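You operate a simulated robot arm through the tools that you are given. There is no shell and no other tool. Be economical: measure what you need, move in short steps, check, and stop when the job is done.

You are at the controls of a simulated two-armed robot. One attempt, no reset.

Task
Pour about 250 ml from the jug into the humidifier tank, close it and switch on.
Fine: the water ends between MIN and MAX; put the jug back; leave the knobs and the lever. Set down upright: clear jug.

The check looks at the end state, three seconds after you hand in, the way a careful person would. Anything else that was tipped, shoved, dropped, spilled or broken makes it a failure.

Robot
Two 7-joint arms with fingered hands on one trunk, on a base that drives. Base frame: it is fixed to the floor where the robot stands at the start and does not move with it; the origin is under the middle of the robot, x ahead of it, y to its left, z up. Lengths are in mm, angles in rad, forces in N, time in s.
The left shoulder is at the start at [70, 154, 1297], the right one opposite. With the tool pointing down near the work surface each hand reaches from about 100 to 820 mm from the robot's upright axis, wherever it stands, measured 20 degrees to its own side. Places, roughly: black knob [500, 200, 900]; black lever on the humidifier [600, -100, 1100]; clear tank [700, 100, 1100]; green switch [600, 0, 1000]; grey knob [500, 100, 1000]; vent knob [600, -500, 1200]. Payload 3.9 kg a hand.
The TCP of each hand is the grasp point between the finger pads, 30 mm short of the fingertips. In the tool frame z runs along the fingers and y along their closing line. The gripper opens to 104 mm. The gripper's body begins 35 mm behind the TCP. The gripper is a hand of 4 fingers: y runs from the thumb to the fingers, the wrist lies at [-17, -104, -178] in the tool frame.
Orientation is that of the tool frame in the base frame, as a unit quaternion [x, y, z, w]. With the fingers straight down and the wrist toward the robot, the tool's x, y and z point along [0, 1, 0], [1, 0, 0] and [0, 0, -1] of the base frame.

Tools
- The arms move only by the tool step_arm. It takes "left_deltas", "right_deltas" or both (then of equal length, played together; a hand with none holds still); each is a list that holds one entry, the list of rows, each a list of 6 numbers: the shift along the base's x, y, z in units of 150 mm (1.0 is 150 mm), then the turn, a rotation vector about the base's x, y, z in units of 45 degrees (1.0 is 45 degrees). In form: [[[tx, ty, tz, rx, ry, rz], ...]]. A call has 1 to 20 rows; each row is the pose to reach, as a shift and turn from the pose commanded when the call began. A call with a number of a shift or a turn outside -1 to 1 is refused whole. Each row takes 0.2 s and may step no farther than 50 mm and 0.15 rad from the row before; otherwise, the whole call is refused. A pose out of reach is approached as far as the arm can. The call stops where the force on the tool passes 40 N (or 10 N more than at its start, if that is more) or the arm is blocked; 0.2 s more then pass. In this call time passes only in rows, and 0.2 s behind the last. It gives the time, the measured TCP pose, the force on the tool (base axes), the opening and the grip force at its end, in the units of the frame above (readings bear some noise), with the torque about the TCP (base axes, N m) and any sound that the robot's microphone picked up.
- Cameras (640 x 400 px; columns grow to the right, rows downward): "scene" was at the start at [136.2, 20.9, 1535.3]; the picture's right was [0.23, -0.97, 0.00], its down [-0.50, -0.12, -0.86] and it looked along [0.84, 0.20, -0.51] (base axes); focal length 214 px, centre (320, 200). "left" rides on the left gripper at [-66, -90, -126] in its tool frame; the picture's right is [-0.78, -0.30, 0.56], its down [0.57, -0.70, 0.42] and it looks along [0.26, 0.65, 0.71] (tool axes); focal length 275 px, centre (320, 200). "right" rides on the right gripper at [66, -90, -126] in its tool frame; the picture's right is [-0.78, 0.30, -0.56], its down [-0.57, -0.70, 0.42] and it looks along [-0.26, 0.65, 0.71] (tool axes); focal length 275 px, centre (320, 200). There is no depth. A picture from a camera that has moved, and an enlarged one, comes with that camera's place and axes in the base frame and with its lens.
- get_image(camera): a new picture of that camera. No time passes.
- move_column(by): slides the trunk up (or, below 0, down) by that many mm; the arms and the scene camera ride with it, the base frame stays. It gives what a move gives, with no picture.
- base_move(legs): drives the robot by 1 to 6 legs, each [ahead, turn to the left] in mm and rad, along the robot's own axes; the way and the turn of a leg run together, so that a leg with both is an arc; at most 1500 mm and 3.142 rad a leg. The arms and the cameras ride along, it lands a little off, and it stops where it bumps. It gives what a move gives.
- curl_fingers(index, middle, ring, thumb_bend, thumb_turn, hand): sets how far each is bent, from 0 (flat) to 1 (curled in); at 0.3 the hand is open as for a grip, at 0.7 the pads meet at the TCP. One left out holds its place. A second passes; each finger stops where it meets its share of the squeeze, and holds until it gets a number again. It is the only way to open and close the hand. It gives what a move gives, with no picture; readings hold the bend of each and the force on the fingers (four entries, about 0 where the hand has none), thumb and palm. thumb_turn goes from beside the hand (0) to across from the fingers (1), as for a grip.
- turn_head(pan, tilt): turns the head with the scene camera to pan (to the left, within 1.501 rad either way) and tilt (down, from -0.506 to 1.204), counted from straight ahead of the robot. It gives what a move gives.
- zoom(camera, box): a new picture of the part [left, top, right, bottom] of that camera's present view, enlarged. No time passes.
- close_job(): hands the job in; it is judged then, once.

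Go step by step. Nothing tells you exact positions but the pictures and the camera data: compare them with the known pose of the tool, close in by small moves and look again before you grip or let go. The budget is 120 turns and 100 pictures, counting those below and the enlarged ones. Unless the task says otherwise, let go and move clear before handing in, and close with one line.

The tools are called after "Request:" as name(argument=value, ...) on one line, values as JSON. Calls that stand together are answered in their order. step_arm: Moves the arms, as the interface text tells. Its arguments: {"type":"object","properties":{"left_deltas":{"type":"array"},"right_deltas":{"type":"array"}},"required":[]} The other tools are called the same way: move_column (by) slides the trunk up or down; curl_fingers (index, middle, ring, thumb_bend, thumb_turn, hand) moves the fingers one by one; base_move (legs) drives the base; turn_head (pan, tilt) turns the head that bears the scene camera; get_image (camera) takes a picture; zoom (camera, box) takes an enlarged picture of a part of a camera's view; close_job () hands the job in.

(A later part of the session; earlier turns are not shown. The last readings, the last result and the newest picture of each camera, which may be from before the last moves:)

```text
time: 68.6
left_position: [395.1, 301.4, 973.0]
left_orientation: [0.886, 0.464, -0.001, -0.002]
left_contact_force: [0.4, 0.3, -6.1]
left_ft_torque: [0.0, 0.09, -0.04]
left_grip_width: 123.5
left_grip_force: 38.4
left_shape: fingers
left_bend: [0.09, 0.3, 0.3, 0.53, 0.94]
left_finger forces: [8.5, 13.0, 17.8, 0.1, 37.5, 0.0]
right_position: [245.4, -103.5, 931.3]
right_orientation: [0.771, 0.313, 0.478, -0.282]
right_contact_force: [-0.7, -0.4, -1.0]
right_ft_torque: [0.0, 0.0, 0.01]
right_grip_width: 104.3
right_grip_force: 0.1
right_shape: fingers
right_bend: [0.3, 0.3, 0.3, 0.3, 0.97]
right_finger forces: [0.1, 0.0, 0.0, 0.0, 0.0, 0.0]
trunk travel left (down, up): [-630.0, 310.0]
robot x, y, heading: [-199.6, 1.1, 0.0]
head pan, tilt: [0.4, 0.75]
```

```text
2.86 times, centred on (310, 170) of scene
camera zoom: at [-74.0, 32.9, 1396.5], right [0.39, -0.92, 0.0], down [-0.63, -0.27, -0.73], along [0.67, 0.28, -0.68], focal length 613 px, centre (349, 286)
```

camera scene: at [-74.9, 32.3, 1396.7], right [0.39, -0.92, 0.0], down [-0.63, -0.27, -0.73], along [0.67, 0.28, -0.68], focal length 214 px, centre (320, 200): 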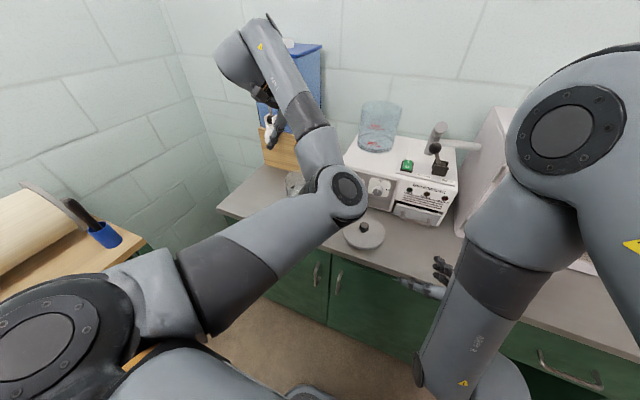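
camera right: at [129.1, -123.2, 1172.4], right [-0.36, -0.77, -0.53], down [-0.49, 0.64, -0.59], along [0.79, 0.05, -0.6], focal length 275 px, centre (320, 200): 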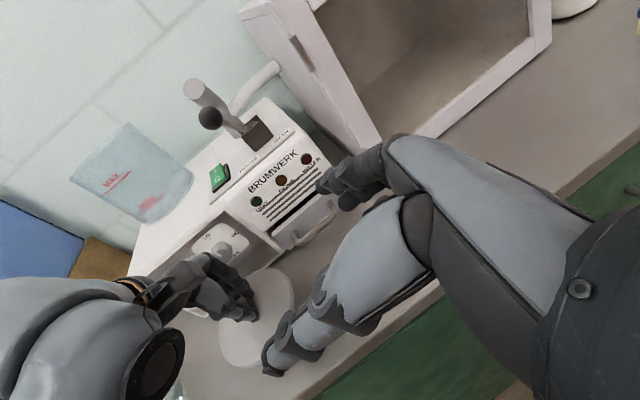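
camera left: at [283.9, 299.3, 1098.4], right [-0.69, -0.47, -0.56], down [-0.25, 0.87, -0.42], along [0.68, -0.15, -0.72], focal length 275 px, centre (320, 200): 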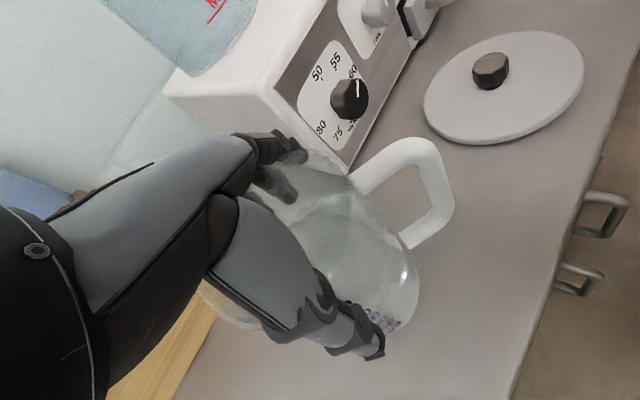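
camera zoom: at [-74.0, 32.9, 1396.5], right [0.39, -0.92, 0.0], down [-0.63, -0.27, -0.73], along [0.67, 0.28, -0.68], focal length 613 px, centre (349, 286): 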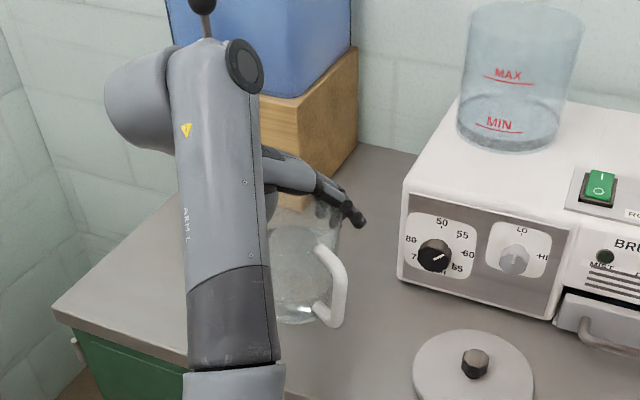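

The jug is held level at about 38 N grip, spout and handle free. Raising the trunk to lift it above tank height, then shifting right.

Request:
move_column(by=310)

Request:
step_arm(left_deltas=[[[0, -0.15, 0, 0, 0, 0.08], [0, -0.3, 0, 0, 0, 0.16], [0, -0.45, 0, 0, 0, 0.24], [0, -0.6, 0, 0, 0, 0.32], [0, -0.75, 0, 0, 0, 0.4], [0, -0.9, 0, 0, 0, 0.48], [0, -1.0, 0, 0, 0, 0.56]]])

Request:
turn_head(pan=0.3, tilt=0.95)

Request:
get_image(camera="scene")

```text
time: 71.7
left_position: [396.9, 300.5, 1284.3]
left_orientation: [0.886, 0.464, -0.001, 0.0]
left_contact_force: [0.5, 0.5, -5.5]
left_ft_torque: [0.02, 0.05, 0.0]
left_grip_width: 123.4
left_grip_force: 38.5
left_shape: fingers
left_bend: [0.09, 0.3, 0.3, 0.53, 0.94]
left_finger forces: [8.2, 12.9, 17.8, 0.1, 37.2, 0.1]
right_position: [245.5, -102.7, 1240.2]
right_orientation: [0.771, 0.314, 0.477, -0.281]
right_contact_force: [-0.5, -0.1, 0.2]
right_ft_torque: [-0.03, -0.01, 0.0]
right_grip_width: 104.5
right_grip_force: 0.1
right_shape: fingers
right_bend: [0.3, 0.3, 0.3, 0.3, 0.97]
right_finger forces: [0.1, 0.1, 0.0, 0.0, 0.0, 0.0]
trunk travel left (down, up): [-940.0, 0.0]
robot x, y, heading: [-199.1, 0.7, -0.002]
head pan, tilt: [0.4, 0.75]
```

```text
time: 73.3
left_position: [403.6, 168.4, 1296.3]
left_orientation: [0.757, 0.653, 0.021, -0.004]
left_contact_force: [-0.3, 0.2, -5.9]
left_ft_torque: [-0.01, 0.05, 0.02]
left_grip_width: 122.9
left_grip_force: 37.3
left_shape: fingers
left_bend: [0.09, 0.3, 0.3, 0.53, 0.94]
left_finger forces: [7.6, 13.2, 18.1, 0.0, 36.0, 0.1]
right_position: [244.9, -102.9, 1240.8]
right_orientation: [0.771, 0.314, 0.477, -0.281]
right_contact_force: [0.5, -0.8, -1.0]
right_ft_torque: [0.04, 0.01, -0.01]
right_grip_width: 104.4
right_grip_force: 0.0
right_shape: fingers
right_bend: [0.3, 0.3, 0.3, 0.3, 0.97]
right_finger forces: [0.0, 0.0, 0.0, 0.0, 0.1, 0.0]
trunk travel left (down, up): [-940.0, 0.0]
robot x, y, heading: [-201.0, -0.5, 0.003]
head pan, tilt: [0.4, 0.75]
```

```text
time: 74.0
left_position: [402.0, 167.9, 1293.0]
left_orientation: [0.757, 0.653, 0.02, -0.006]
left_contact_force: [-0.9, -0.2, -7.0]
left_ft_torque: [-0.04, 0.07, -0.01]
left_grip_width: 122.9
left_grip_force: 37.5
left_shape: fingers
left_bend: [0.09, 0.3, 0.3, 0.53, 0.94]
left_finger forces: [7.8, 13.2, 17.7, 0.0, 36.0, 0.0]
right_position: [245.1, -102.3, 1240.1]
right_orientation: [0.771, 0.314, 0.477, -0.282]
right_contact_force: [0.0, -0.8, -1.0]
right_ft_torque: [0.02, -0.02, 0.0]
right_grip_width: 104.4
right_grip_force: 0.1
right_shape: fingers
right_bend: [0.3, 0.3, 0.3, 0.3, 0.97]
right_finger forces: [0.0, 0.0, 0.0, 0.1, 0.0, 0.1]
trunk travel left (down, up): [-940.0, 0.0]
robot x, y, heading: [-196.6, 2.1, -0.004]
head pan, tilt: [0.3, 0.949]
```

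```text
24 pictures are left
camera scene: at [-80.5, 21.6, 1691.1], right [0.3, -0.96, 0.0], down [-0.78, -0.24, -0.58], along [0.56, 0.17, -0.81], focal length 214 px, centre (320, 200)
```

scene: 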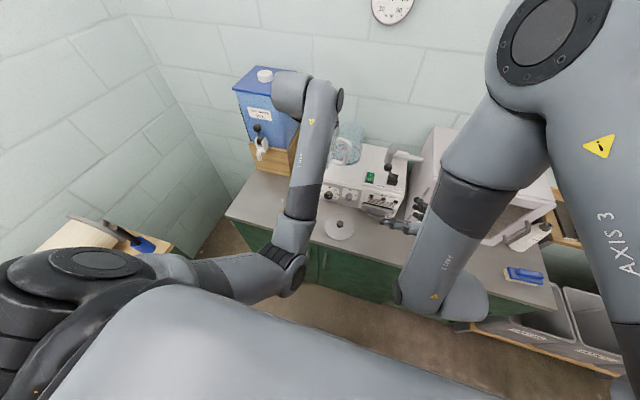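

The arm got to about [402, 168, 1293] with the jug level. I'll raise the right hand for clearance, then drive forward 200 and turn right 0.21 rad, which puts the jug beside the tank.

Request:
step_arm(right_deltas=[[[-0.05, 0, 0.2, 0, 0, 0], [-0.1, 0, 0.4, 0, 0, 0], [-0.15, 0, 0.6, 0, 0, 0]]])

Request:
base_move(legs=[[200, 0], [0, -0.21]])

Request:
get_image(camera="scene")

Request:
get_image(camera="left")

```text
time: 74.6
left_position: [401.1, 171.8, 1292.1]
left_orientation: [0.756, 0.654, 0.021, -0.01]
left_contact_force: [-0.2, -0.4, -6.0]
left_ft_torque: [-0.07, 0.05, -0.02]
left_grip_width: 122.8
left_grip_force: 37.4
left_shape: fingers
left_bend: [0.09, 0.3, 0.3, 0.53, 0.94]
left_finger forces: [8.5, 13.6, 17.3, 0.1, 36.1, 0.0]
right_position: [209.0, -134.0, 1240.4]
right_orientation: [0.8, 0.021, 0.474, -0.367]
right_contact_force: [-0.6, 0.0, -0.6]
right_ft_torque: [0.01, 0.0, 0.05]
right_grip_width: 104.5
right_grip_force: 0.0
right_shape: fingers
right_bend: [0.3, 0.3, 0.3, 0.3, 0.97]
right_finger forces: [0.0, 0.1, 0.0, 0.0, 0.0, 0.0]
right hand out of reach, approached as far as the arm can: row 2, 3
trunk travel left (down, up): [-940.0, 0.0]
robot x, y, heading: [-201.2, -0.5, -0.003]
head pan, tilt: [0.3, 0.949]
stopped in row 3 (right hand): the arm was blocked; the commanded pose is now the measured one
```

```text
time: 77.0
left_position: [622.8, 42.3, 1292.1]
left_orientation: [0.821, 0.57, 0.022, -0.006]
left_contact_force: [-0.5, 0.2, -5.0]
left_ft_torque: [-0.02, 0.01, -0.01]
left_grip_width: 122.8
left_grip_force: 36.5
left_shape: fingers
left_bend: [0.09, 0.3, 0.3, 0.53, 0.94]
left_finger forces: [7.4, 13.5, 17.3, 0.0, 34.8, 0.0]
right_position: [371.4, -214.9, 1241.2]
right_orientation: [0.798, -0.063, 0.511, -0.313]
right_contact_force: [0.0, 0.1, 0.2]
right_ft_torque: [0.0, 0.0, -0.02]
right_grip_width: 104.7
right_grip_force: 0.0
right_shape: fingers
right_bend: [0.3, 0.3, 0.3, 0.3, 0.97]
right_finger forces: [0.0, 0.1, 0.0, 0.0, 0.1, 0.0]
trunk travel left (down, up): [-940.0, 0.0]
robot x, y, heading: [-2.2, -2.8, -0.213]
head pan, tilt: [0.3, 0.949]
```

```text
23 pictures are left
camera scene: at [119.4, -0.8, 1691.1], right [0.09, -1.0, 0.0], down [-0.81, -0.07, -0.58], along [0.58, 0.05, -0.81], focal length 214 px, centre (320, 200)
```

scene: 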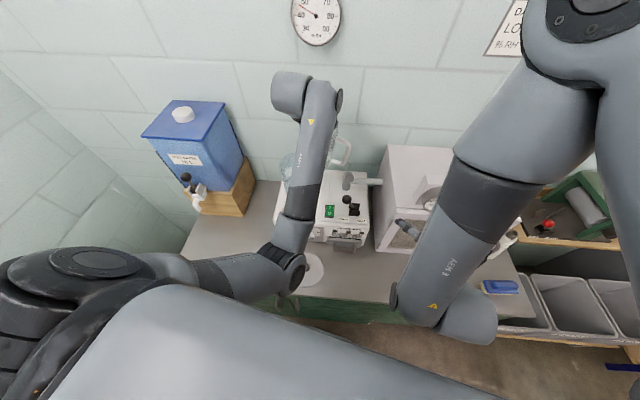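

```text
22 pictures are left
camera left: at [511.6, 8.6, 1412.9], right [-0.53, -0.6, -0.59], down [-0.44, 0.8, -0.41], along [0.72, 0.05, -0.69], focal length 275 px, centre (320, 200)
```

left: 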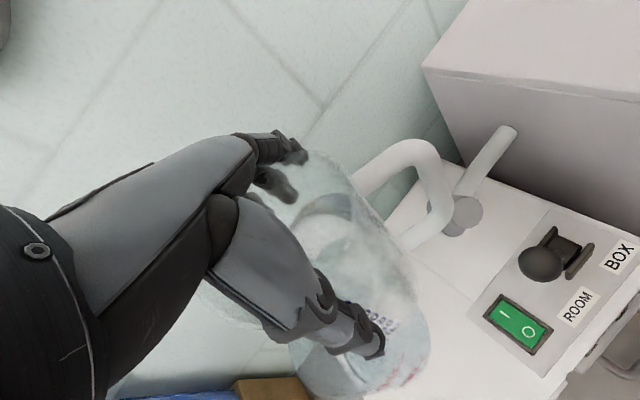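

Jug is at [623, 42, 1292], spout toward (0.35, 0.94), i.e. toward the tank. First a 30° tilt (before any flow) while easing down and over.

Request:
step_arm(left_deltas=[[[0.013, 0.007, -0.05, -0.156, 0.058, 0], [0.026, 0.013, -0.1, -0.312, 0.117, 0], [0.04, 0.02, -0.16, -0.468, 0.175, 0], [0.053, 0.027, -0.21, -0.624, 0.233, 0]]])

Request:
get_image(camera="left")

Request:
get_image(camera="scene")

```text
time: 78.0
left_position: [630.9, 41.0, 1259.8]
left_orientation: [0.797, 0.555, -0.193, 0.141]
left_contact_force: [0.6, -0.1, -6.9]
left_ft_torque: [0.11, -0.04, 0.01]
left_grip_width: 122.1
left_grip_force: 35.4
left_shape: fingers
left_bend: [0.09, 0.3, 0.3, 0.53, 0.94]
left_finger forces: [5.6, 13.8, 17.8, 0.0, 34.4, 0.1]
right_position: [371.2, -218.4, 1240.3]
right_orientation: [0.798, -0.063, 0.509, -0.315]
right_contact_force: [0.9, -0.5, 0.3]
right_ft_torque: [0.03, -0.01, 0.0]
right_grip_width: 104.9
right_grip_force: 0.1
right_shape: fingers
right_bend: [0.3, 0.3, 0.3, 0.3, 0.97]
right_finger forces: [0.1, 0.0, 0.1, 0.0, 0.1, 0.0]
trunk travel left (down, up): [-940.0, 0.0]
robot x, y, heading: [1.0, -1.0, -0.215]
head pan, tilt: [0.3, 0.949]
```

```text
21 pictures are left
camera left: at [544.6, 74.3, 1400.6], right [-0.6, -0.79, -0.14], down [-0.54, 0.53, -0.65], along [0.58, -0.32, -0.75], focal length 275 px, centre (320, 200)
```

left: 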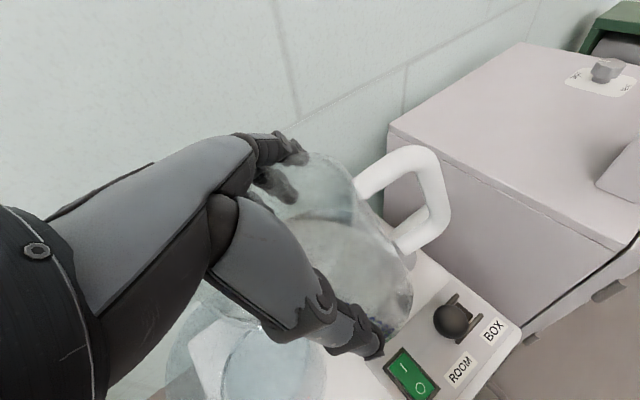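

```text
20 pictures are left
camera scene: at [119.9, -5.0, 1691.0], right [0.09, -1.0, 0.0], down [-0.81, -0.07, -0.58], along [0.58, 0.05, -0.81], focal length 214 px, centre (320, 200)
```

scene: 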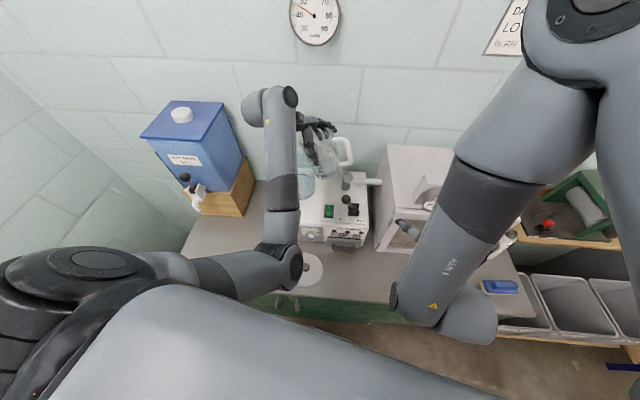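

Tilting tracks well (≈28°). Verify alignment over the tank, then continue in small steps.

Request:
zoom(camera="scene", box=[280, 110, 370, 210])

Request:
step_arm(left_deltas=[[[0, 0.02, -0.03, -0.104, 0.039, 0], [0, 0.03, -0.06, -0.208, 0.078, 0], [0, 0.03, -0.06, -0.208, 0.078, 0]]])

Request:
zoom(camera="scene", box=[280, 110, 370, 210])

```text
4.00 times, centred on (325, 160) of scene
camera zoom: at [119.9, -5.0, 1691.0], right [0.09, -1.0, 0.0], down [-0.81, -0.07, -0.58], along [0.58, 0.05, -0.81], focal length 858 px, centre (300, 360)
```

zoom: 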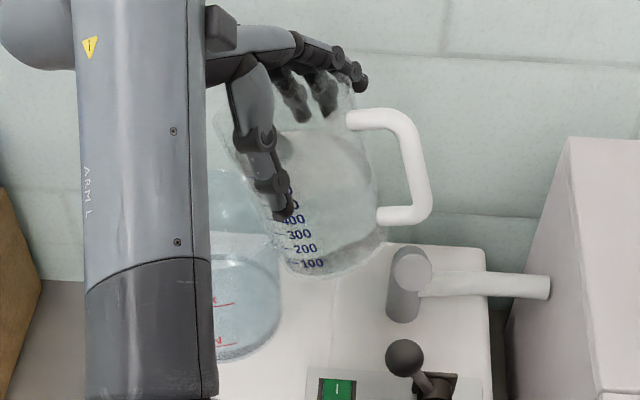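

```text
time: 78.8
left_position: [631.4, 49.1, 1251.7]
left_orientation: [0.777, 0.542, -0.261, 0.187]
left_contact_force: [-0.1, -0.6, -6.4]
left_ft_torque: [0.18, -0.01, -0.01]
left_grip_width: 121.3
left_grip_force: 35.5
left_shape: fingers
left_bend: [0.1, 0.3, 0.3, 0.53, 0.94]
left_finger forces: [4.6, 14.4, 18.0, 0.0, 33.7, 0.0]
right_position: [370.1, -217.5, 1240.5]
right_orientation: [0.797, -0.065, 0.511, -0.315]
right_contact_force: [0.2, -0.1, 0.0]
right_ft_torque: [-0.02, 0.01, 0.01]
right_grip_width: 104.6
right_grip_force: 0.1
right_shape: fingers
right_bend: [0.3, 0.3, 0.3, 0.3, 0.97]
right_finger forces: [0.1, 0.0, 0.1, 0.1, 0.1, 0.1]
trunk travel left (down, up): [-940.0, 0.0]
robot x, y, heading: [-4.2, -1.3, -0.218]
head pan, tilt: [0.3, 0.949]
```

```text
4.00 times, centred on (325, 160) of scene
camera zoom: at [119.1, -4.3, 1691.1], right [0.09, -1.0, 0.0], down [-0.81, -0.07, -0.58], along [0.58, 0.05, -0.81], focal length 858 px, centre (300, 360)
```

zoom: 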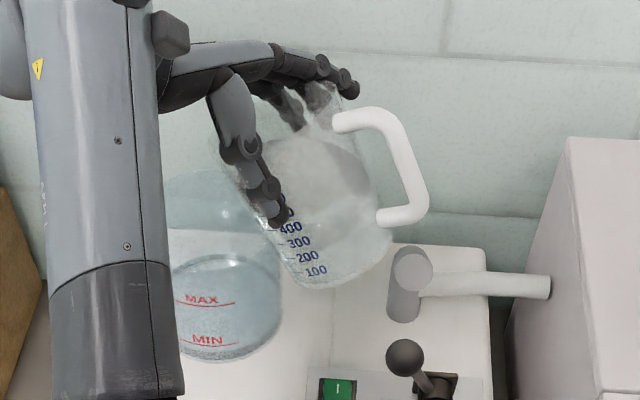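

Lip is above the tank's middle and water's still in. I'll shift back 8 mm and tilt further in ~7° steps, checking the weight.

Request:
step_arm(left_deltas=[[[-0.02, -0.045, 0, -0.073, 0.027, 0], [-0.02, -0.045, 0, -0.146, 0.054, 0], [-0.02, -0.045, 0, -0.146, 0.054, 0], [-0.02, -0.045, 0, -0.146, 0.054, 0]]])

Request:
zoom(camera="scene", box=[280, 110, 370, 210])

```text
time: 79.8
left_position: [628.2, 41.5, 1252.0]
left_orientation: [0.759, 0.53, -0.307, 0.221]
left_contact_force: [0.6, 0.0, -7.1]
left_ft_torque: [0.19, -0.02, 0.01]
left_grip_width: 120.9
left_grip_force: 34.9
left_shape: fingers
left_bend: [0.1, 0.3, 0.3, 0.53, 0.94]
left_finger forces: [3.9, 14.6, 18.1, 0.0, 33.3, 0.1]
right_position: [370.5, -218.0, 1241.3]
right_orientation: [0.797, -0.064, 0.511, -0.315]
right_contact_force: [0.0, 0.7, 0.0]
right_ft_torque: [0.03, -0.01, 0.0]
right_grip_width: 104.7
right_grip_force: 0.1
right_shape: fingers
right_bend: [0.3, 0.3, 0.3, 0.3, 0.97]
right_finger forces: [0.0, 0.0, 0.0, 0.0, 0.0, 0.1]
trunk travel left (down, up): [-940.0, 0.0]
robot x, y, heading: [-2.3, -3.8, -0.213]
head pan, tilt: [0.3, 0.949]
```

```text
4.00 times, centred on (325, 160) of scene
camera zoom: at [119.2, -4.9, 1691.1], right [0.09, -1.0, 0.0], down [-0.81, -0.07, -0.58], along [0.58, 0.05, -0.81], focal length 858 px, centre (300, 360)
```

zoom: 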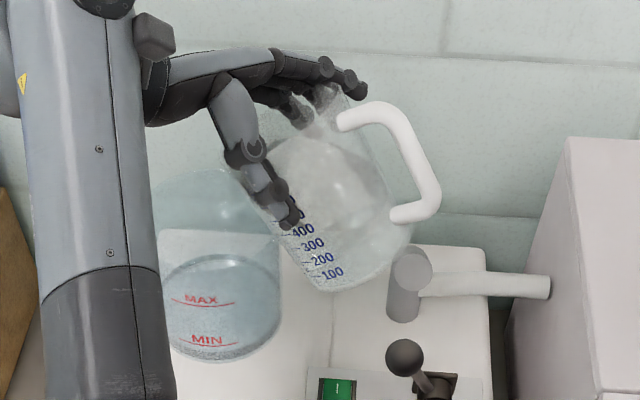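

44° and no flow yet. Another 6°.

Request:
step_arm(left_deltas=[[[0, 0, 0, -0.06, 0.023, 0], [0, 0, 0, -0.125, 0.047, 0], [0, 0, 0, -0.125, 0.047, 0], [0, 0, 0, -0.125, 0.047, 0]]])

Request:
step_arm(left_deltas=[[[0, 0, 0, 0, 0, 0]]])

```text
time: 80.8
left_position: [627.5, 40.8, 1251.8]
left_orientation: [0.741, 0.518, -0.347, 0.248]
left_contact_force: [-0.6, 0.2, -6.4]
left_ft_torque: [0.19, -0.06, 0.03]
left_grip_width: 120.5
left_grip_force: 34.2
left_shape: fingers
left_bend: [0.1, 0.3, 0.3, 0.53, 0.95]
left_finger forces: [3.3, 14.5, 18.3, 0.0, 32.8, 0.0]
right_position: [371.1, -217.8, 1241.9]
right_orientation: [0.797, -0.064, 0.511, -0.315]
right_contact_force: [-0.3, -0.2, -0.4]
right_ft_torque: [-0.03, 0.0, -0.02]
right_grip_width: 104.7
right_grip_force: 0.0
right_shape: fingers
right_bend: [0.3, 0.3, 0.3, 0.3, 0.97]
right_finger forces: [0.1, 0.1, 0.0, 0.0, 0.0, 0.0]
trunk travel left (down, up): [-940.0, 0.0]
robot x, y, heading: [-2.0, -1.7, -0.213]
head pan, tilt: [0.3, 0.949]
```

```text
time: 81.2
left_position: [627.7, 41.7, 1251.4]
left_orientation: [0.742, 0.518, -0.346, 0.247]
left_contact_force: [0.6, 0.2, -6.4]
left_ft_torque: [0.18, -0.05, -0.01]
left_grip_width: 120.5
left_grip_force: 34.3
left_shape: fingers
left_bend: [0.1, 0.3, 0.3, 0.53, 0.95]
left_finger forces: [3.2, 14.6, 18.3, 0.0, 32.8, 0.0]
right_position: [371.6, -218.3, 1241.5]
right_orientation: [0.797, -0.064, 0.511, -0.314]
right_contact_force: [-0.1, 0.3, -0.1]
right_ft_torque: [0.03, -0.02, 0.01]
right_grip_width: 104.8
right_grip_force: 0.2
right_shape: fingers
right_bend: [0.3, 0.3, 0.3, 0.3, 0.97]
right_finger forces: [0.1, 0.1, 0.0, 0.1, 0.0, 0.0]
trunk travel left (down, up): [-940.0, 0.0]
robot x, y, heading: [-0.0, 0.8, -0.214]
head pan, tilt: [0.3, 0.949]
```

Request:
step_arm(left_deltas=[[[0, 0, 0, -0.05, 0.02, 0], [0, 0, 0, -0.104, 0.039, 0], [0, 0, 0, -0.104, 0.039, 0], [0, 0, 0, -0.104, 0.039, 0]]])

Request:
zoom(camera="scene", box=[280, 110, 370, 210])

```text
time: 82.2
left_position: [628.5, 40.1, 1251.5]
left_orientation: [0.725, 0.507, -0.379, 0.27]
left_contact_force: [0.4, -0.2, -6.9]
left_ft_torque: [0.21, -0.03, -0.01]
left_grip_width: 119.6
left_grip_force: 33.5
left_shape: fingers
left_bend: [0.11, 0.3, 0.3, 0.53, 0.95]
left_finger forces: [2.3, 14.4, 18.3, 0.0, 31.7, 0.0]
right_position: [371.4, -218.5, 1241.3]
right_orientation: [0.797, -0.065, 0.511, -0.314]
right_contact_force: [0.1, 0.0, -0.2]
right_ft_torque: [0.0, 0.0, -0.03]
right_grip_width: 104.8
right_grip_force: 0.0
right_shape: fingers
right_bend: [0.3, 0.3, 0.3, 0.3, 0.97]
right_finger forces: [0.0, 0.0, 0.0, 0.1, 0.0, 0.0]
trunk travel left (down, up): [-940.0, 0.0]
robot x, y, heading: [-2.0, 4.2, -0.209]
head pan, tilt: [0.3, 0.949]
```

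```text
4.00 times, centred on (325, 160) of scene
camera zoom: at [119.3, -4.7, 1691.1], right [0.09, -1.0, 0.0], down [-0.81, -0.07, -0.58], along [0.58, 0.05, -0.81], focal length 858 px, centre (300, 360)
```

zoom: 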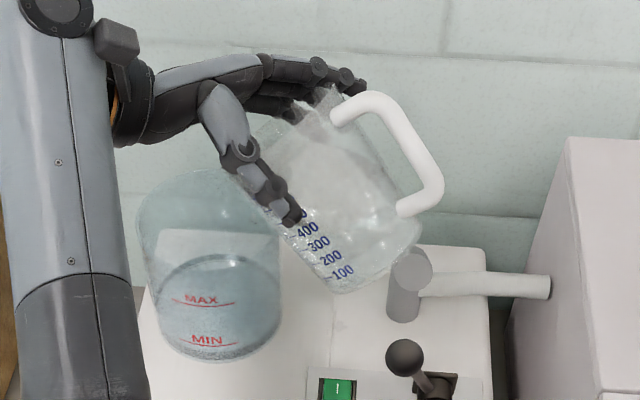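

The jug's own tilt lags a bit (≈46°) and no flow yet. Continuing in small steps.

Request:
step_arm(left_deltas=[[[0, 0, 0, -0.06, 0.023, 0], [0, 0, 0, -0.125, 0.047, 0], [0, 0, 0, -0.125, 0.047, 0], [0, 0, 0, -0.125, 0.047, 0]]])

Request:
zoom(camera="scene", box=[280, 110, 370, 210])

```text
time: 83.2
left_position: [627.0, 41.4, 1252.0]
left_orientation: [0.705, 0.493, -0.416, 0.295]
left_contact_force: [-1.6, -0.9, -6.4]
left_ft_torque: [0.17, -0.04, -0.03]
left_grip_width: 116.9
left_grip_force: 30.0
left_shape: fingers
left_bend: [0.11, 0.3, 0.3, 0.54, 0.95]
left_finger forces: [0.1, 9.8, 21.1, 0.0, 28.7, 0.1]
right_position: [371.4, -217.9, 1241.6]
right_orientation: [0.797, -0.064, 0.511, -0.315]
right_contact_force: [0.2, 0.0, -0.1]
right_ft_torque: [0.0, -0.02, -0.01]
right_grip_width: 104.4
right_grip_force: 0.0
right_shape: fingers
right_bend: [0.3, 0.3, 0.3, 0.3, 0.97]
right_finger forces: [0.1, 0.0, 0.1, 0.1, 0.1, 0.0]
trunk travel left (down, up): [-940.0, 0.0]
robot x, y, heading: [-5.4, 0.5, -0.206]
head pan, tilt: [0.3, 0.949]
```

```text
4.00 times, centred on (325, 160) of scene
camera zoom: at [119.2, -4.7, 1691.1], right [0.09, -1.0, 0.0], down [-0.81, -0.07, -0.58], along [0.58, 0.05, -0.81], focal length 858 px, centre (300, 360)
```

zoom: 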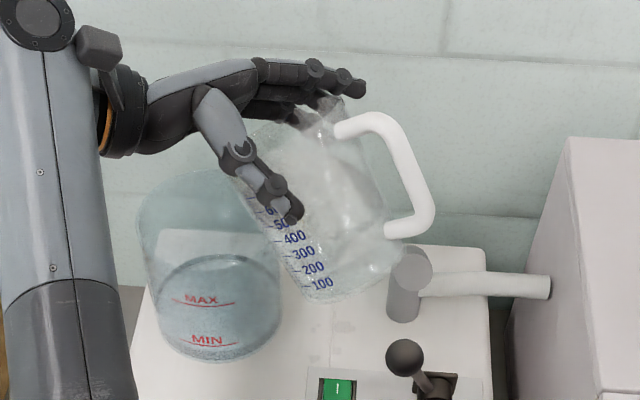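

The jug is slipping back in the grip (index contact lost). I'll ease the tilt back a little and squeeze harder before going on.

Request:
step_arm(left_deltas=[[[0, 0, 0, 0.15, -0.056, 0], [0, 0, 0, 0.3, -0.112, 0], [0, 0, 0, 0.45, -0.168, 0], [0, 0, 0, 0.6, -0.224, 0]]])

Request:
curl_fingers(hand="left", index=0.9, middle=0.9, ring=0.9, thumb_bend=0.9)

Request:
zoom(camera="scene", box=[280, 110, 370, 210])

```text
time: 84.2
left_position: [627.7, 39.8, 1251.9]
left_orientation: [0.788, 0.549, -0.227, 0.163]
left_contact_force: [-1.4, -2.8, -5.7]
left_ft_torque: [-0.24, 0.1, 0.04]
left_grip_width: 115.8
left_grip_force: 30.0
left_shape: fingers
left_bend: [0.11, 0.3, 0.3, 0.54, 0.94]
left_finger forces: [0.1, 10.3, 21.1, 0.1, 28.7, 0.0]
right_position: [371.0, -219.1, 1240.9]
right_orientation: [0.798, -0.064, 0.51, -0.315]
right_contact_force: [0.4, 0.2, -0.5]
right_ft_torque: [-0.02, 0.0, -0.01]
right_grip_width: 104.8
right_grip_force: 0.1
right_shape: fingers
right_bend: [0.3, 0.3, 0.3, 0.3, 0.97]
right_finger forces: [0.0, 0.0, 0.0, 0.1, 0.0, 0.0]
trunk travel left (down, up): [-940.0, 0.0]
robot x, y, heading: [-2.2, 2.1, -0.214]
head pan, tilt: [0.3, 0.949]
```

```text
time: 85.2
left_position: [627.5, 40.9, 1250.6]
left_orientation: [0.787, 0.549, -0.228, 0.165]
left_contact_force: [-1.9, -2.0, -4.9]
left_ft_torque: [-0.14, 0.11, 0.02]
left_grip_width: 90.7
left_grip_force: 45.7
left_shape: fingers
left_bend: [0.1, 0.3, 0.3, 0.66, 0.92]
left_finger forces: [16.6, 10.5, 21.4, 0.1, 43.0, 0.1]
right_position: [370.5, -218.6, 1240.8]
right_orientation: [0.797, -0.064, 0.511, -0.315]
right_contact_force: [-0.7, -0.4, 0.7]
right_ft_torque: [0.03, 0.0, 0.0]
right_grip_width: 104.8
right_grip_force: 0.0
right_shape: fingers
right_bend: [0.3, 0.3, 0.3, 0.3, 0.97]
right_finger forces: [0.1, 0.0, 0.1, 0.2, 0.1, 0.0]
trunk travel left (down, up): [-940.0, 0.0]
robot x, y, heading: [-2.3, -1.7, -0.211]
head pan, tilt: [0.3, 0.949]
```

```text
4.00 times, centred on (325, 160) of scene
camera zoom: at [118.7, -5.2, 1691.1], right [0.09, -1.0, 0.0], down [-0.81, -0.07, -0.58], along [0.58, 0.05, -0.81], focal length 858 px, centre (300, 360)
```

zoom: 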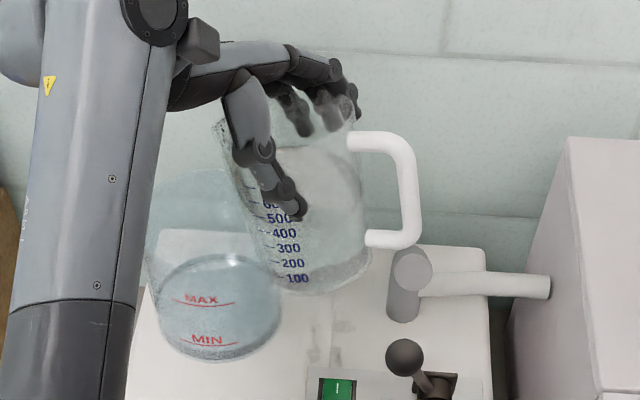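

Grip is now ~46 N with all fingers engaged; jug tilt lags the tool by ~16°. Tilting again.

Request:
step_arm(left_deltas=[[[0, 0, 0, -0.12, 0.045, 0], [0, 0, 0, -0.24, 0.09, 0], [0, 0, 0, -0.36, 0.135, 0], [0, 0, 0, -0.48, 0.18, 0], [0, 0, 0, -0.56, 0.209, 0]]])

Request:
zoom(camera="scene", box=[280, 110, 370, 210])

```text
time: 86.4
left_position: [627.0, 41.1, 1251.6]
left_orientation: [0.711, 0.498, -0.406, 0.288]
left_contact_force: [0.1, -0.4, -6.4]
left_ft_torque: [0.22, -0.06, 0.0]
left_grip_width: 88.5
left_grip_force: 43.7
left_shape: fingers
left_bend: [0.1, 0.3, 0.3, 0.66, 0.94]
left_finger forces: [15.4, 11.7, 20.6, 0.0, 40.4, 0.0]
right_position: [372.3, -216.4, 1240.8]
right_orientation: [0.798, -0.064, 0.51, -0.315]
right_contact_force: [-0.1, -1.3, 0.5]
right_ft_torque: [0.0, 0.01, -0.02]
right_grip_width: 104.6
right_grip_force: 0.0
right_shape: fingers
right_bend: [0.3, 0.3, 0.3, 0.3, 0.97]
right_finger forces: [0.1, 0.1, 0.0, 0.0, 0.0, 0.0]
trunk travel left (down, up): [-940.0, 0.0]
robot x, y, heading: [-4.7, 0.6, -0.211]
head pan, tilt: [0.3, 0.949]
```

```text
4.00 times, centred on (325, 160) of scene
camera zoom: at [119.5, -4.0, 1691.1], right [0.09, -1.0, 0.0], down [-0.81, -0.07, -0.58], along [0.58, 0.05, -0.81], focal length 858 px, centre (300, 360)
```

zoom: 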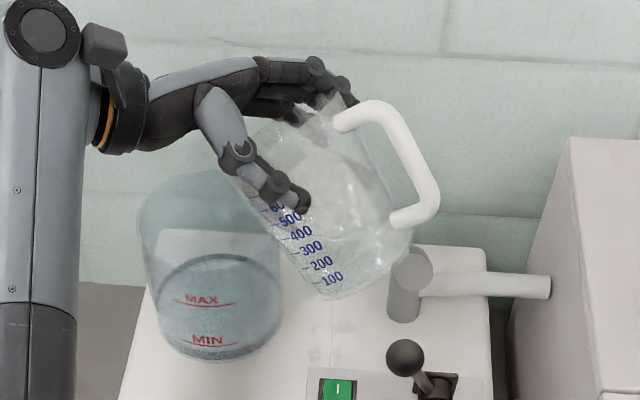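

Good: jug at about 43° now. Continue tilting by 8°.

Request:
step_arm(left_deltas=[[[0, 0, 0, -0.08, 0.03, 0], [0, 0, 0, -0.167, 0.062, 0], [0, 0, 0, -0.167, 0.062, 0]]])

Request:
step_arm(left_deltas=[[[0, 0, 0, -0.04, 0.016, 0], [0, 0, 0, -0.083, 0.031, 0], [0, 0, 0, -0.083, 0.031, 0]]])

Request:
zoom(camera="scene", box=[280, 110, 370, 210])

```text
time: 87.2
left_position: [627.6, 41.9, 1252.0]
left_orientation: [0.681, 0.477, -0.454, 0.322]
left_contact_force: [-0.1, 0.9, -6.3]
left_ft_torque: [0.25, -0.1, 0.0]
left_grip_width: 87.9
left_grip_force: 43.8
left_shape: fingers
left_bend: [0.1, 0.3, 0.3, 0.66, 0.94]
left_finger forces: [14.8, 11.9, 21.2, 0.1, 40.1, 0.0]
right_position: [371.6, -217.5, 1241.1]
right_orientation: [0.798, -0.064, 0.511, -0.314]
right_contact_force: [-0.7, -0.5, 0.1]
right_ft_torque: [-0.02, 0.01, -0.01]
right_grip_width: 104.5
right_grip_force: 0.0
right_shape: fingers
right_bend: [0.3, 0.3, 0.3, 0.3, 0.97]
right_finger forces: [0.0, 0.0, 0.0, 0.0, 0.0, 0.0]
trunk travel left (down, up): [-940.0, 0.0]
robot x, y, heading: [-2.9, 3.1, -0.211]
head pan, tilt: [0.3, 0.949]
```

```text
time: 88.0
left_position: [628.2, 41.2, 1251.3]
left_orientation: [0.664, 0.466, -0.477, 0.338]
left_contact_force: [-0.1, -0.2, -7.1]
left_ft_torque: [0.25, -0.09, 0.05]
left_grip_width: 88.3
left_grip_force: 43.7
left_shape: fingers
left_bend: [0.1, 0.3, 0.3, 0.66, 0.94]
left_finger forces: [14.9, 11.8, 21.0, 0.0, 40.1, 0.1]
right_position: [371.3, -218.5, 1241.1]
right_orientation: [0.797, -0.064, 0.511, -0.314]
right_contact_force: [-1.0, 0.5, 0.2]
right_ft_torque: [0.0, -0.04, -0.01]
right_grip_width: 104.6
right_grip_force: 0.0
right_shape: fingers
right_bend: [0.3, 0.3, 0.3, 0.3, 0.97]
right_finger forces: [0.0, 0.0, 0.0, 0.0, 0.0, 0.0]
trunk travel left (down, up): [-940.0, 0.0]
robot x, y, heading: [0.4, -0.5, -0.216]
head pan, tilt: [0.3, 0.949]
```

```text
4.00 times, centred on (325, 160) of scene
camera zoom: at [119.1, -4.8, 1691.1], right [0.09, -1.0, 0.0], down [-0.81, -0.07, -0.58], along [0.58, 0.05, -0.81], focal length 858 px, centre (300, 360)
```

zoom: 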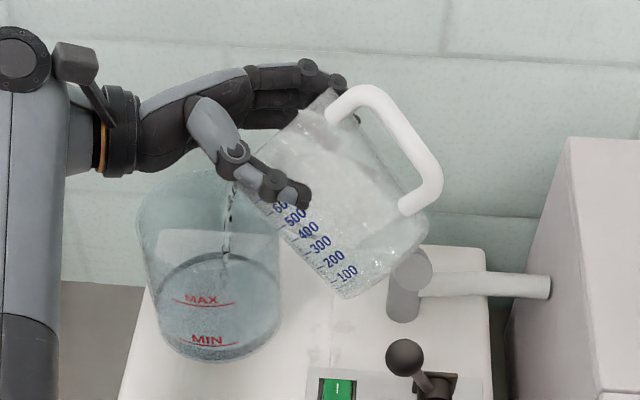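

Water is flowing into the middle of the tank. I'll hold briefly, then tilt in 2–3° steps watching the weight (target ≈ 2.5 N less than 6.4).

Request:
step_arm(left_deltas=[[[0, 0, 0, 0, 0, 0], [0, 0, 0, 0, 0, 0], [0, 0, 0, -0.04, 0.016, 0], [0, 0, 0, -0.04, 0.016, 0], [0, 0, 0, -0.04, 0.016, 0]]])

Request:
step_arm(left_deltas=[[[0, 0, 0, -0.04, 0.016, 0], [0, 0, 0, -0.04, 0.016, 0], [0, 0, 0, -0.04, 0.016, 0], [0, 0, 0, -0.04, 0.016, 0]]])

Request:
zoom(camera="scene", box=[280, 110, 370, 210])

```text
time: 89.2
left_position: [627.3, 42.3, 1251.7]
left_orientation: [0.656, 0.461, -0.488, 0.345]
left_contact_force: [-0.3, 0.1, -5.1]
left_ft_torque: [0.19, -0.04, -0.02]
left_grip_width: 88.2
left_grip_force: 44.0
left_shape: fingers
left_bend: [0.1, 0.3, 0.3, 0.66, 0.94]
left_finger forces: [14.8, 11.9, 21.0, 0.0, 40.2, 0.0]
right_position: [371.5, -217.9, 1240.8]
right_orientation: [0.797, -0.065, 0.511, -0.315]
right_contact_force: [-0.8, -0.3, 0.8]
right_ft_torque: [-0.04, 0.0, -0.02]
right_grip_width: 104.6
right_grip_force: 0.0
right_shape: fingers
right_bend: [0.3, 0.3, 0.3, 0.3, 0.97]
right_finger forces: [0.0, 0.0, 0.0, 0.1, 0.0, 0.0]
trunk travel left (down, up): [-940.0, 0.0]
robot x, y, heading: [2.3, 0.3, -0.211]
head pan, tilt: [0.3, 0.949]
```

```text
time: 90.2
left_position: [626.5, 41.7, 1251.7]
left_orientation: [0.647, 0.455, -0.5, 0.352]
left_contact_force: [0.6, 0.0, -3.9]
left_ft_torque: [0.19, -0.07, 0.01]
left_grip_width: 88.3
left_grip_force: 44.1
left_shape: fingers
left_bend: [0.1, 0.3, 0.3, 0.66, 0.94]
left_finger forces: [14.9, 11.9, 21.0, 0.1, 40.3, 0.0]
right_position: [371.7, -218.4, 1241.8]
right_orientation: [0.797, -0.064, 0.511, -0.315]
right_contact_force: [0.6, -0.4, 0.4]
right_ft_torque: [-0.01, 0.05, -0.02]
right_grip_width: 104.4
right_grip_force: 0.0
right_shape: fingers
right_bend: [0.3, 0.3, 0.3, 0.3, 0.97]
right_finger forces: [0.0, 0.0, 0.0, 0.1, 0.1, 0.0]
trunk travel left (down, up): [-940.0, 0.0]
robot x, y, heading: [0.3, 0.5, -0.215]
head pan, tilt: [0.3, 0.949]
```

```text
4.00 times, centred on (325, 160) of scene
camera zoom: at [119.1, -4.5, 1691.1], right [0.09, -1.0, 0.0], down [-0.81, -0.07, -0.58], along [0.58, 0.05, -0.81], focal length 858 px, centre (300, 360)
```

zoom: 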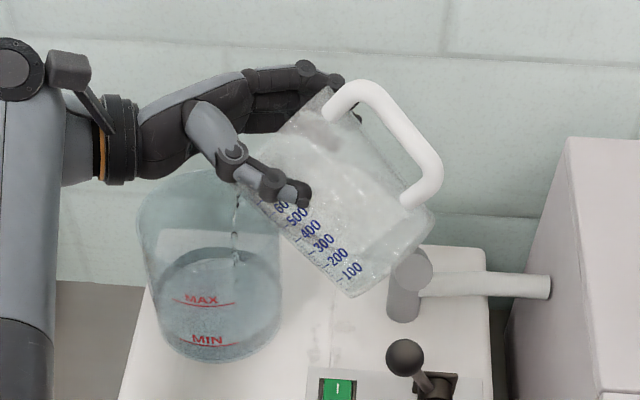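

About half poured by the look of the level. I'll hold still and take readings.

Request:
step_arm(left_deltas=[[[0, 0, 0, 0, 0, 0]]])

Request:
step_arm(left_deltas=[[[0, 0, 0, 0, 0, 0]]])

Request:
step_arm(left_deltas=[[[0, 0, 0, 0, 0, 0]]])

Request:
zoom(camera="scene", box=[280, 110, 370, 210])

```text
time: 90.6
left_position: [627.8, 41.6, 1252.2]
left_orientation: [0.647, 0.455, -0.499, 0.353]
left_contact_force: [-1.0, 0.1, -4.7]
left_ft_torque: [0.16, -0.08, -0.01]
left_grip_width: 88.4
left_grip_force: 44.0
left_shape: fingers
left_bend: [0.1, 0.3, 0.3, 0.66, 0.94]
left_finger forces: [15.0, 12.0, 21.0, 0.0, 40.3, 0.1]
right_position: [370.9, -217.7, 1240.1]
right_orientation: [0.797, -0.065, 0.511, -0.316]
right_contact_force: [0.2, 1.0, -0.1]
right_ft_torque: [0.02, -0.01, 0.01]
right_grip_width: 104.4
right_grip_force: 0.0
right_shape: fingers
right_bend: [0.3, 0.3, 0.3, 0.3, 0.97]
right_finger forces: [0.1, 0.0, 0.1, 0.1, 0.0, 0.0]
trunk travel left (down, up): [-940.0, 0.0]
robot x, y, heading: [-3.5, -1.9, -0.209]
head pan, tilt: [0.3, 0.949]
```

```text
time: 91.0
left_position: [627.9, 41.1, 1250.5]
left_orientation: [0.648, 0.455, -0.5, 0.352]
left_contact_force: [1.2, -0.2, -5.1]
left_ft_torque: [0.18, -0.07, -0.02]
left_grip_width: 87.9
left_grip_force: 43.6
left_shape: fingers
left_bend: [0.1, 0.3, 0.3, 0.66, 0.94]
left_finger forces: [14.8, 11.9, 21.0, 0.0, 40.3, 0.0]
right_position: [372.0, -218.4, 1239.9]
right_orientation: [0.797, -0.064, 0.511, -0.315]
right_contact_force: [0.1, -0.3, -0.1]
right_ft_torque: [0.0, -0.02, -0.02]
right_grip_width: 104.6
right_grip_force: 0.0
right_shape: fingers
right_bend: [0.3, 0.3, 0.3, 0.3, 0.97]
right_finger forces: [0.0, 0.1, 0.1, 0.1, 0.0, 0.0]
trunk travel left (down, up): [-940.0, 0.0]
robot x, y, heading: [-2.5, -3.6, -0.217]
head pan, tilt: [0.3, 0.949]
```

```text
time: 91.4
left_position: [627.6, 40.9, 1251.5]
left_orientation: [0.648, 0.455, -0.499, 0.352]
left_contact_force: [0.0, 0.0, -5.5]
left_ft_torque: [0.18, -0.07, -0.01]
left_grip_width: 88.2
left_grip_force: 43.9
left_shape: fingers
left_bend: [0.1, 0.3, 0.3, 0.66, 0.94]
left_finger forces: [14.9, 11.9, 21.0, 0.0, 40.4, 0.0]
right_position: [370.7, -217.2, 1241.0]
right_orientation: [0.798, -0.065, 0.51, -0.315]
right_contact_force: [0.2, -0.2, -0.2]
right_ft_torque: [0.0, 0.02, -0.04]
right_grip_width: 104.6
right_grip_force: 0.0
right_shape: fingers
right_bend: [0.3, 0.3, 0.3, 0.3, 0.97]
right_finger forces: [0.0, 0.1, 0.1, 0.0, 0.0, 0.0]
trunk travel left (down, up): [-940.0, 0.0]
robot x, y, heading: [-1.5, 0.7, -0.214]
head pan, tilt: [0.3, 0.949]
```

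```text
4.00 times, centred on (325, 160) of scene
camera zoom: at [119.0, -4.5, 1691.1], right [0.09, -1.0, 0.0], down [-0.81, -0.07, -0.58], along [0.58, 0.05, -0.81], focal length 858 px, centre (300, 360)
```

zoom: 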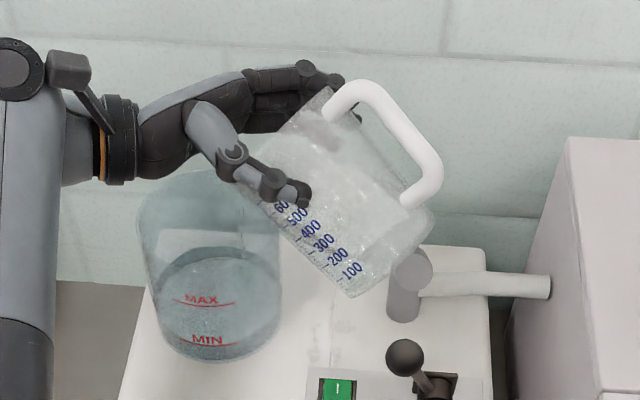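

About 150 ml poured (6.35 → ~4.9 N) and the flow has stopped. Another 3° for the rest.

Request:
step_arm(left_deltas=[[[0, 0, 0, -0.03, 0.012, 0], [0, 0, 0, -0.0625, 0.0234, 0], [0, 0, 0, -0.0625, 0.0234, 0], [0, 0, 0, -0.0625, 0.0234, 0], [0, 0, 0, -0.0625, 0.0234, 0], [0, 0, 0, -0.0625, 0.0234, 0]]])

Request:
step_arm(left_deltas=[[[0, 0, 0, 0, 0, 0], [0, 0, 0, 0, 0, 0]]])

Request:
step_arm(left_deltas=[[[0, 0, 0, 0, 0, 0]]])

Request:
step_arm(left_deltas=[[[0, 0, 0, 0, 0, 0]]])

```text
time: 92.8
left_position: [628.1, 40.5, 1251.0]
left_orientation: [0.633, 0.446, -0.518, 0.363]
left_contact_force: [-0.6, -0.2, -4.0]
left_ft_torque: [0.2, -0.09, 0.01]
left_grip_width: 88.3
left_grip_force: 43.5
left_shape: fingers
left_bend: [0.1, 0.3, 0.3, 0.66, 0.94]
left_finger forces: [15.0, 11.9, 21.0, 0.0, 40.4, 0.0]
right_position: [371.5, -217.4, 1240.9]
right_orientation: [0.797, -0.064, 0.511, -0.315]
right_contact_force: [0.0, -0.2, -0.1]
right_ft_torque: [0.01, -0.02, 0.03]
right_grip_width: 104.9
right_grip_force: 0.0
right_shape: fingers
right_bend: [0.3, 0.3, 0.3, 0.3, 0.97]
right_finger forces: [0.1, 0.0, 0.0, 0.0, 0.1, 0.1]
trunk travel left (down, up): [-940.0, 0.0]
robot x, y, heading: [-2.2, -1.6, -0.213]
head pan, tilt: [0.3, 0.949]
```

```text
time: 93.4
left_position: [626.8, 41.7, 1251.6]
left_orientation: [0.633, 0.446, -0.517, 0.363]
left_contact_force: [-0.3, -0.4, -4.6]
left_ft_torque: [0.17, -0.05, 0.0]
left_grip_width: 88.3
left_grip_force: 43.8
left_shape: fingers
left_bend: [0.1, 0.3, 0.3, 0.66, 0.94]
left_finger forces: [14.9, 11.9, 21.1, 0.0, 40.4, 0.0]
right_position: [371.0, -217.4, 1241.0]
right_orientation: [0.797, -0.065, 0.511, -0.315]
right_contact_force: [0.3, -0.1, 0.4]
right_ft_torque: [-0.04, 0.0, 0.01]
right_grip_width: 104.6
right_grip_force: 0.0
right_shape: fingers
right_bend: [0.3, 0.3, 0.3, 0.3, 0.97]
right_finger forces: [0.1, 0.0, 0.0, 0.0, 0.1, 0.0]
trunk travel left (down, up): [-940.0, 0.0]
robot x, y, heading: [-2.9, 1.4, -0.211]
head pan, tilt: [0.3, 0.949]
```

```text
time: 93.8
left_position: [626.0, 41.8, 1251.8]
left_orientation: [0.634, 0.446, -0.517, 0.364]
left_contact_force: [1.0, 0.1, -4.5]
left_ft_torque: [0.19, -0.09, -0.01]
left_grip_width: 88.1
left_grip_force: 44.4
left_shape: fingers
left_bend: [0.1, 0.3, 0.3, 0.66, 0.94]
left_finger forces: [15.0, 11.8, 21.0, 0.0, 40.4, 0.1]
right_position: [370.3, -218.0, 1240.8]
right_orientation: [0.798, -0.064, 0.511, -0.314]
right_contact_force: [0.6, 0.1, -0.3]
right_ft_torque: [-0.03, -0.01, 0.02]
right_grip_width: 104.8
right_grip_force: 0.1
right_shape: fingers
right_bend: [0.3, 0.3, 0.3, 0.3, 0.97]
right_finger forces: [0.0, 0.1, 0.1, 0.0, 0.0, 0.0]
trunk travel left (down, up): [-940.0, 0.0]
robot x, y, heading: [-2.1, -1.6, -0.213]
head pan, tilt: [0.3, 0.949]
```

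```text
time: 94.2
left_position: [627.6, 40.6, 1252.0]
left_orientation: [0.633, 0.446, -0.517, 0.364]
left_contact_force: [0.7, 0.0, -4.6]
left_ft_torque: [0.21, -0.07, -0.04]
left_grip_width: 88.4
left_grip_force: 44.4
left_shape: fingers
left_bend: [0.1, 0.3, 0.3, 0.66, 0.94]
left_finger forces: [15.0, 11.9, 21.0, 0.1, 40.5, 0.0]
right_position: [372.5, -217.8, 1241.4]
right_orientation: [0.797, -0.064, 0.511, -0.315]
right_contact_force: [-0.2, -1.0, -0.4]
right_ft_torque: [0.03, 0.0, 0.0]
right_grip_width: 104.7
right_grip_force: 0.1
right_shape: fingers
right_bend: [0.3, 0.3, 0.3, 0.3, 0.97]
right_finger forces: [0.0, 0.1, 0.0, 0.0, 0.1, 0.1]
trunk travel left (down, up): [-940.0, 0.0]
robot x, y, heading: [0.2, -2.8, -0.216]
head pan, tilt: [0.3, 0.949]
```

About 190 ml. Another ~3.5°.

Request:
step_arm(left_deltas=[[[0, 0, 0, -0.035, 0.013, 0], [0, 0, 0, -0.073, 0.027, 0], [0, 0, 0, -0.073, 0.027, 0], [0, 0, 0, -0.073, 0.027, 0], [0, 0, 0, -0.073, 0.027, 0], [0, 0, 0, -0.073, 0.027, 0]]])

Request:
step_arm(left_deltas=[[[0, 0, 0, 0, 0, 0], [0, 0, 0, 0, 0, 0]]])

Request:
step_arm(left_deltas=[[[0, 0, 0, 0, 0, 0]]])

Request:
step_arm(left_deltas=[[[0, 0, 0, 0, 0, 0]]])

Request:
zoom(camera="scene", box=[280, 110, 370, 210])

```text
time: 95.6
left_position: [626.8, 42.4, 1251.7]
left_orientation: [0.617, 0.435, -0.536, 0.377]
left_contact_force: [-0.7, 0.9, -4.2]
left_ft_torque: [0.19, -0.04, -0.06]
left_grip_width: 88.3
left_grip_force: 44.4
left_shape: fingers
left_bend: [0.1, 0.3, 0.3, 0.66, 0.94]
left_finger forces: [15.1, 11.9, 20.9, 0.0, 40.5, 0.0]
right_position: [370.9, -217.5, 1241.4]
right_orientation: [0.798, -0.064, 0.51, -0.315]
right_contact_force: [0.5, -0.3, -0.1]
right_ft_torque: [-0.03, -0.01, -0.01]
right_grip_width: 104.6
right_grip_force: 0.1
right_shape: fingers
right_bend: [0.3, 0.3, 0.3, 0.3, 0.97]
right_finger forces: [0.0, 0.1, 0.0, 0.1, 0.0, 0.0]
trunk travel left (down, up): [-940.0, 0.0]
robot x, y, heading: [-0.9, 0.4, -0.208]
head pan, tilt: [0.3, 0.949]
```

```text
time: 96.2
left_position: [626.3, 41.4, 1252.5]
left_orientation: [0.617, 0.435, -0.536, 0.377]
left_contact_force: [0.3, 0.2, -4.3]
left_ft_torque: [0.19, -0.04, -0.02]
left_grip_width: 88.2
left_grip_force: 44.4
left_shape: fingers
left_bend: [0.1, 0.3, 0.3, 0.66, 0.94]
left_finger forces: [15.1, 11.9, 20.9, 0.0, 40.6, 0.0]
right_position: [370.9, -216.9, 1240.2]
right_orientation: [0.798, -0.063, 0.51, -0.315]
right_contact_force: [-0.2, 0.0, -1.0]
right_ft_torque: [0.0, 0.02, -0.04]
right_grip_width: 104.7
right_grip_force: 0.2
right_shape: fingers
right_bend: [0.3, 0.3, 0.3, 0.3, 0.97]
right_finger forces: [0.0, 0.1, 0.0, 0.0, 0.1, 0.0]
trunk travel left (down, up): [-940.0, 0.0]
robot x, y, heading: [0.4, 0.6, -0.213]
head pan, tilt: [0.3, 0.949]
```

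```text
time: 96.6
left_position: [626.7, 40.9, 1251.6]
left_orientation: [0.618, 0.435, -0.535, 0.378]
left_contact_force: [1.1, -0.3, -4.1]
left_ft_torque: [0.15, -0.06, 0.03]
left_grip_width: 88.1
left_grip_force: 43.9
left_shape: fingers
left_bend: [0.1, 0.3, 0.3, 0.66, 0.94]
left_finger forces: [15.1, 11.9, 20.9, 0.0, 40.6, 0.1]
right_position: [371.3, -217.4, 1241.1]
right_orientation: [0.798, -0.063, 0.51, -0.315]
right_contact_force: [0.0, 0.7, 0.1]
right_ft_torque: [0.01, 0.01, 0.04]
right_grip_width: 105.0
right_grip_force: 0.0
right_shape: fingers
right_bend: [0.3, 0.3, 0.3, 0.3, 0.97]
right_finger forces: [0.1, 0.1, 0.1, 0.1, 0.0, 0.1]
trunk travel left (down, up): [-940.0, 0.0]
robot x, y, heading: [-1.1, -0.3, -0.215]
head pan, tilt: [0.3, 0.949]
```

```text
time: 97.0
left_position: [627.9, 40.3, 1251.3]
left_orientation: [0.618, 0.435, -0.536, 0.377]
left_contact_force: [-0.6, 0.1, -3.8]
left_ft_torque: [0.15, -0.03, 0.0]
left_grip_width: 88.4
left_grip_force: 44.8
left_shape: fingers
left_bend: [0.1, 0.3, 0.3, 0.66, 0.94]
left_finger forces: [15.2, 11.9, 20.9, 0.0, 40.7, 0.1]
right_position: [371.3, -218.3, 1240.7]
right_orientation: [0.798, -0.064, 0.51, -0.315]
right_contact_force: [-0.2, -0.4, 0.1]
right_ft_torque: [0.03, 0.0, -0.02]
right_grip_width: 104.5
right_grip_force: 0.0
right_shape: fingers
right_bend: [0.3, 0.3, 0.3, 0.3, 0.97]
right_finger forces: [0.0, 0.1, 0.0, 0.1, 0.0, 0.0]
trunk travel left (down, up): [-940.0, 0.0]
robot x, y, heading: [-1.5, 3.1, -0.213]
head pan, tilt: [0.3, 0.949]
```

```text
4.00 times, centred on (325, 160) of scene
camera zoom: at [118.8, -4.5, 1691.1], right [0.09, -1.0, 0.0], down [-0.81, -0.07, -0.58], along [0.58, 0.05, -0.81], focal length 858 px, centre (300, 360)
```

zoom: 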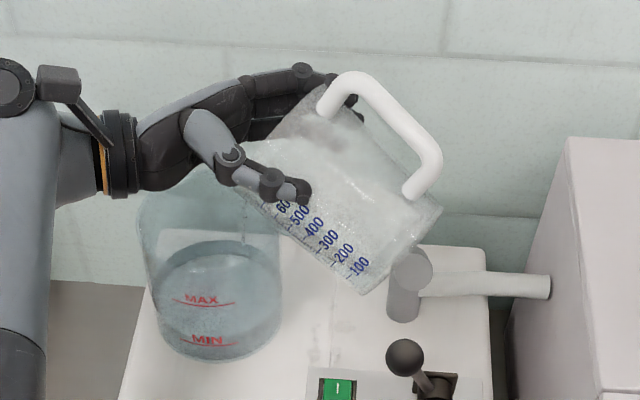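

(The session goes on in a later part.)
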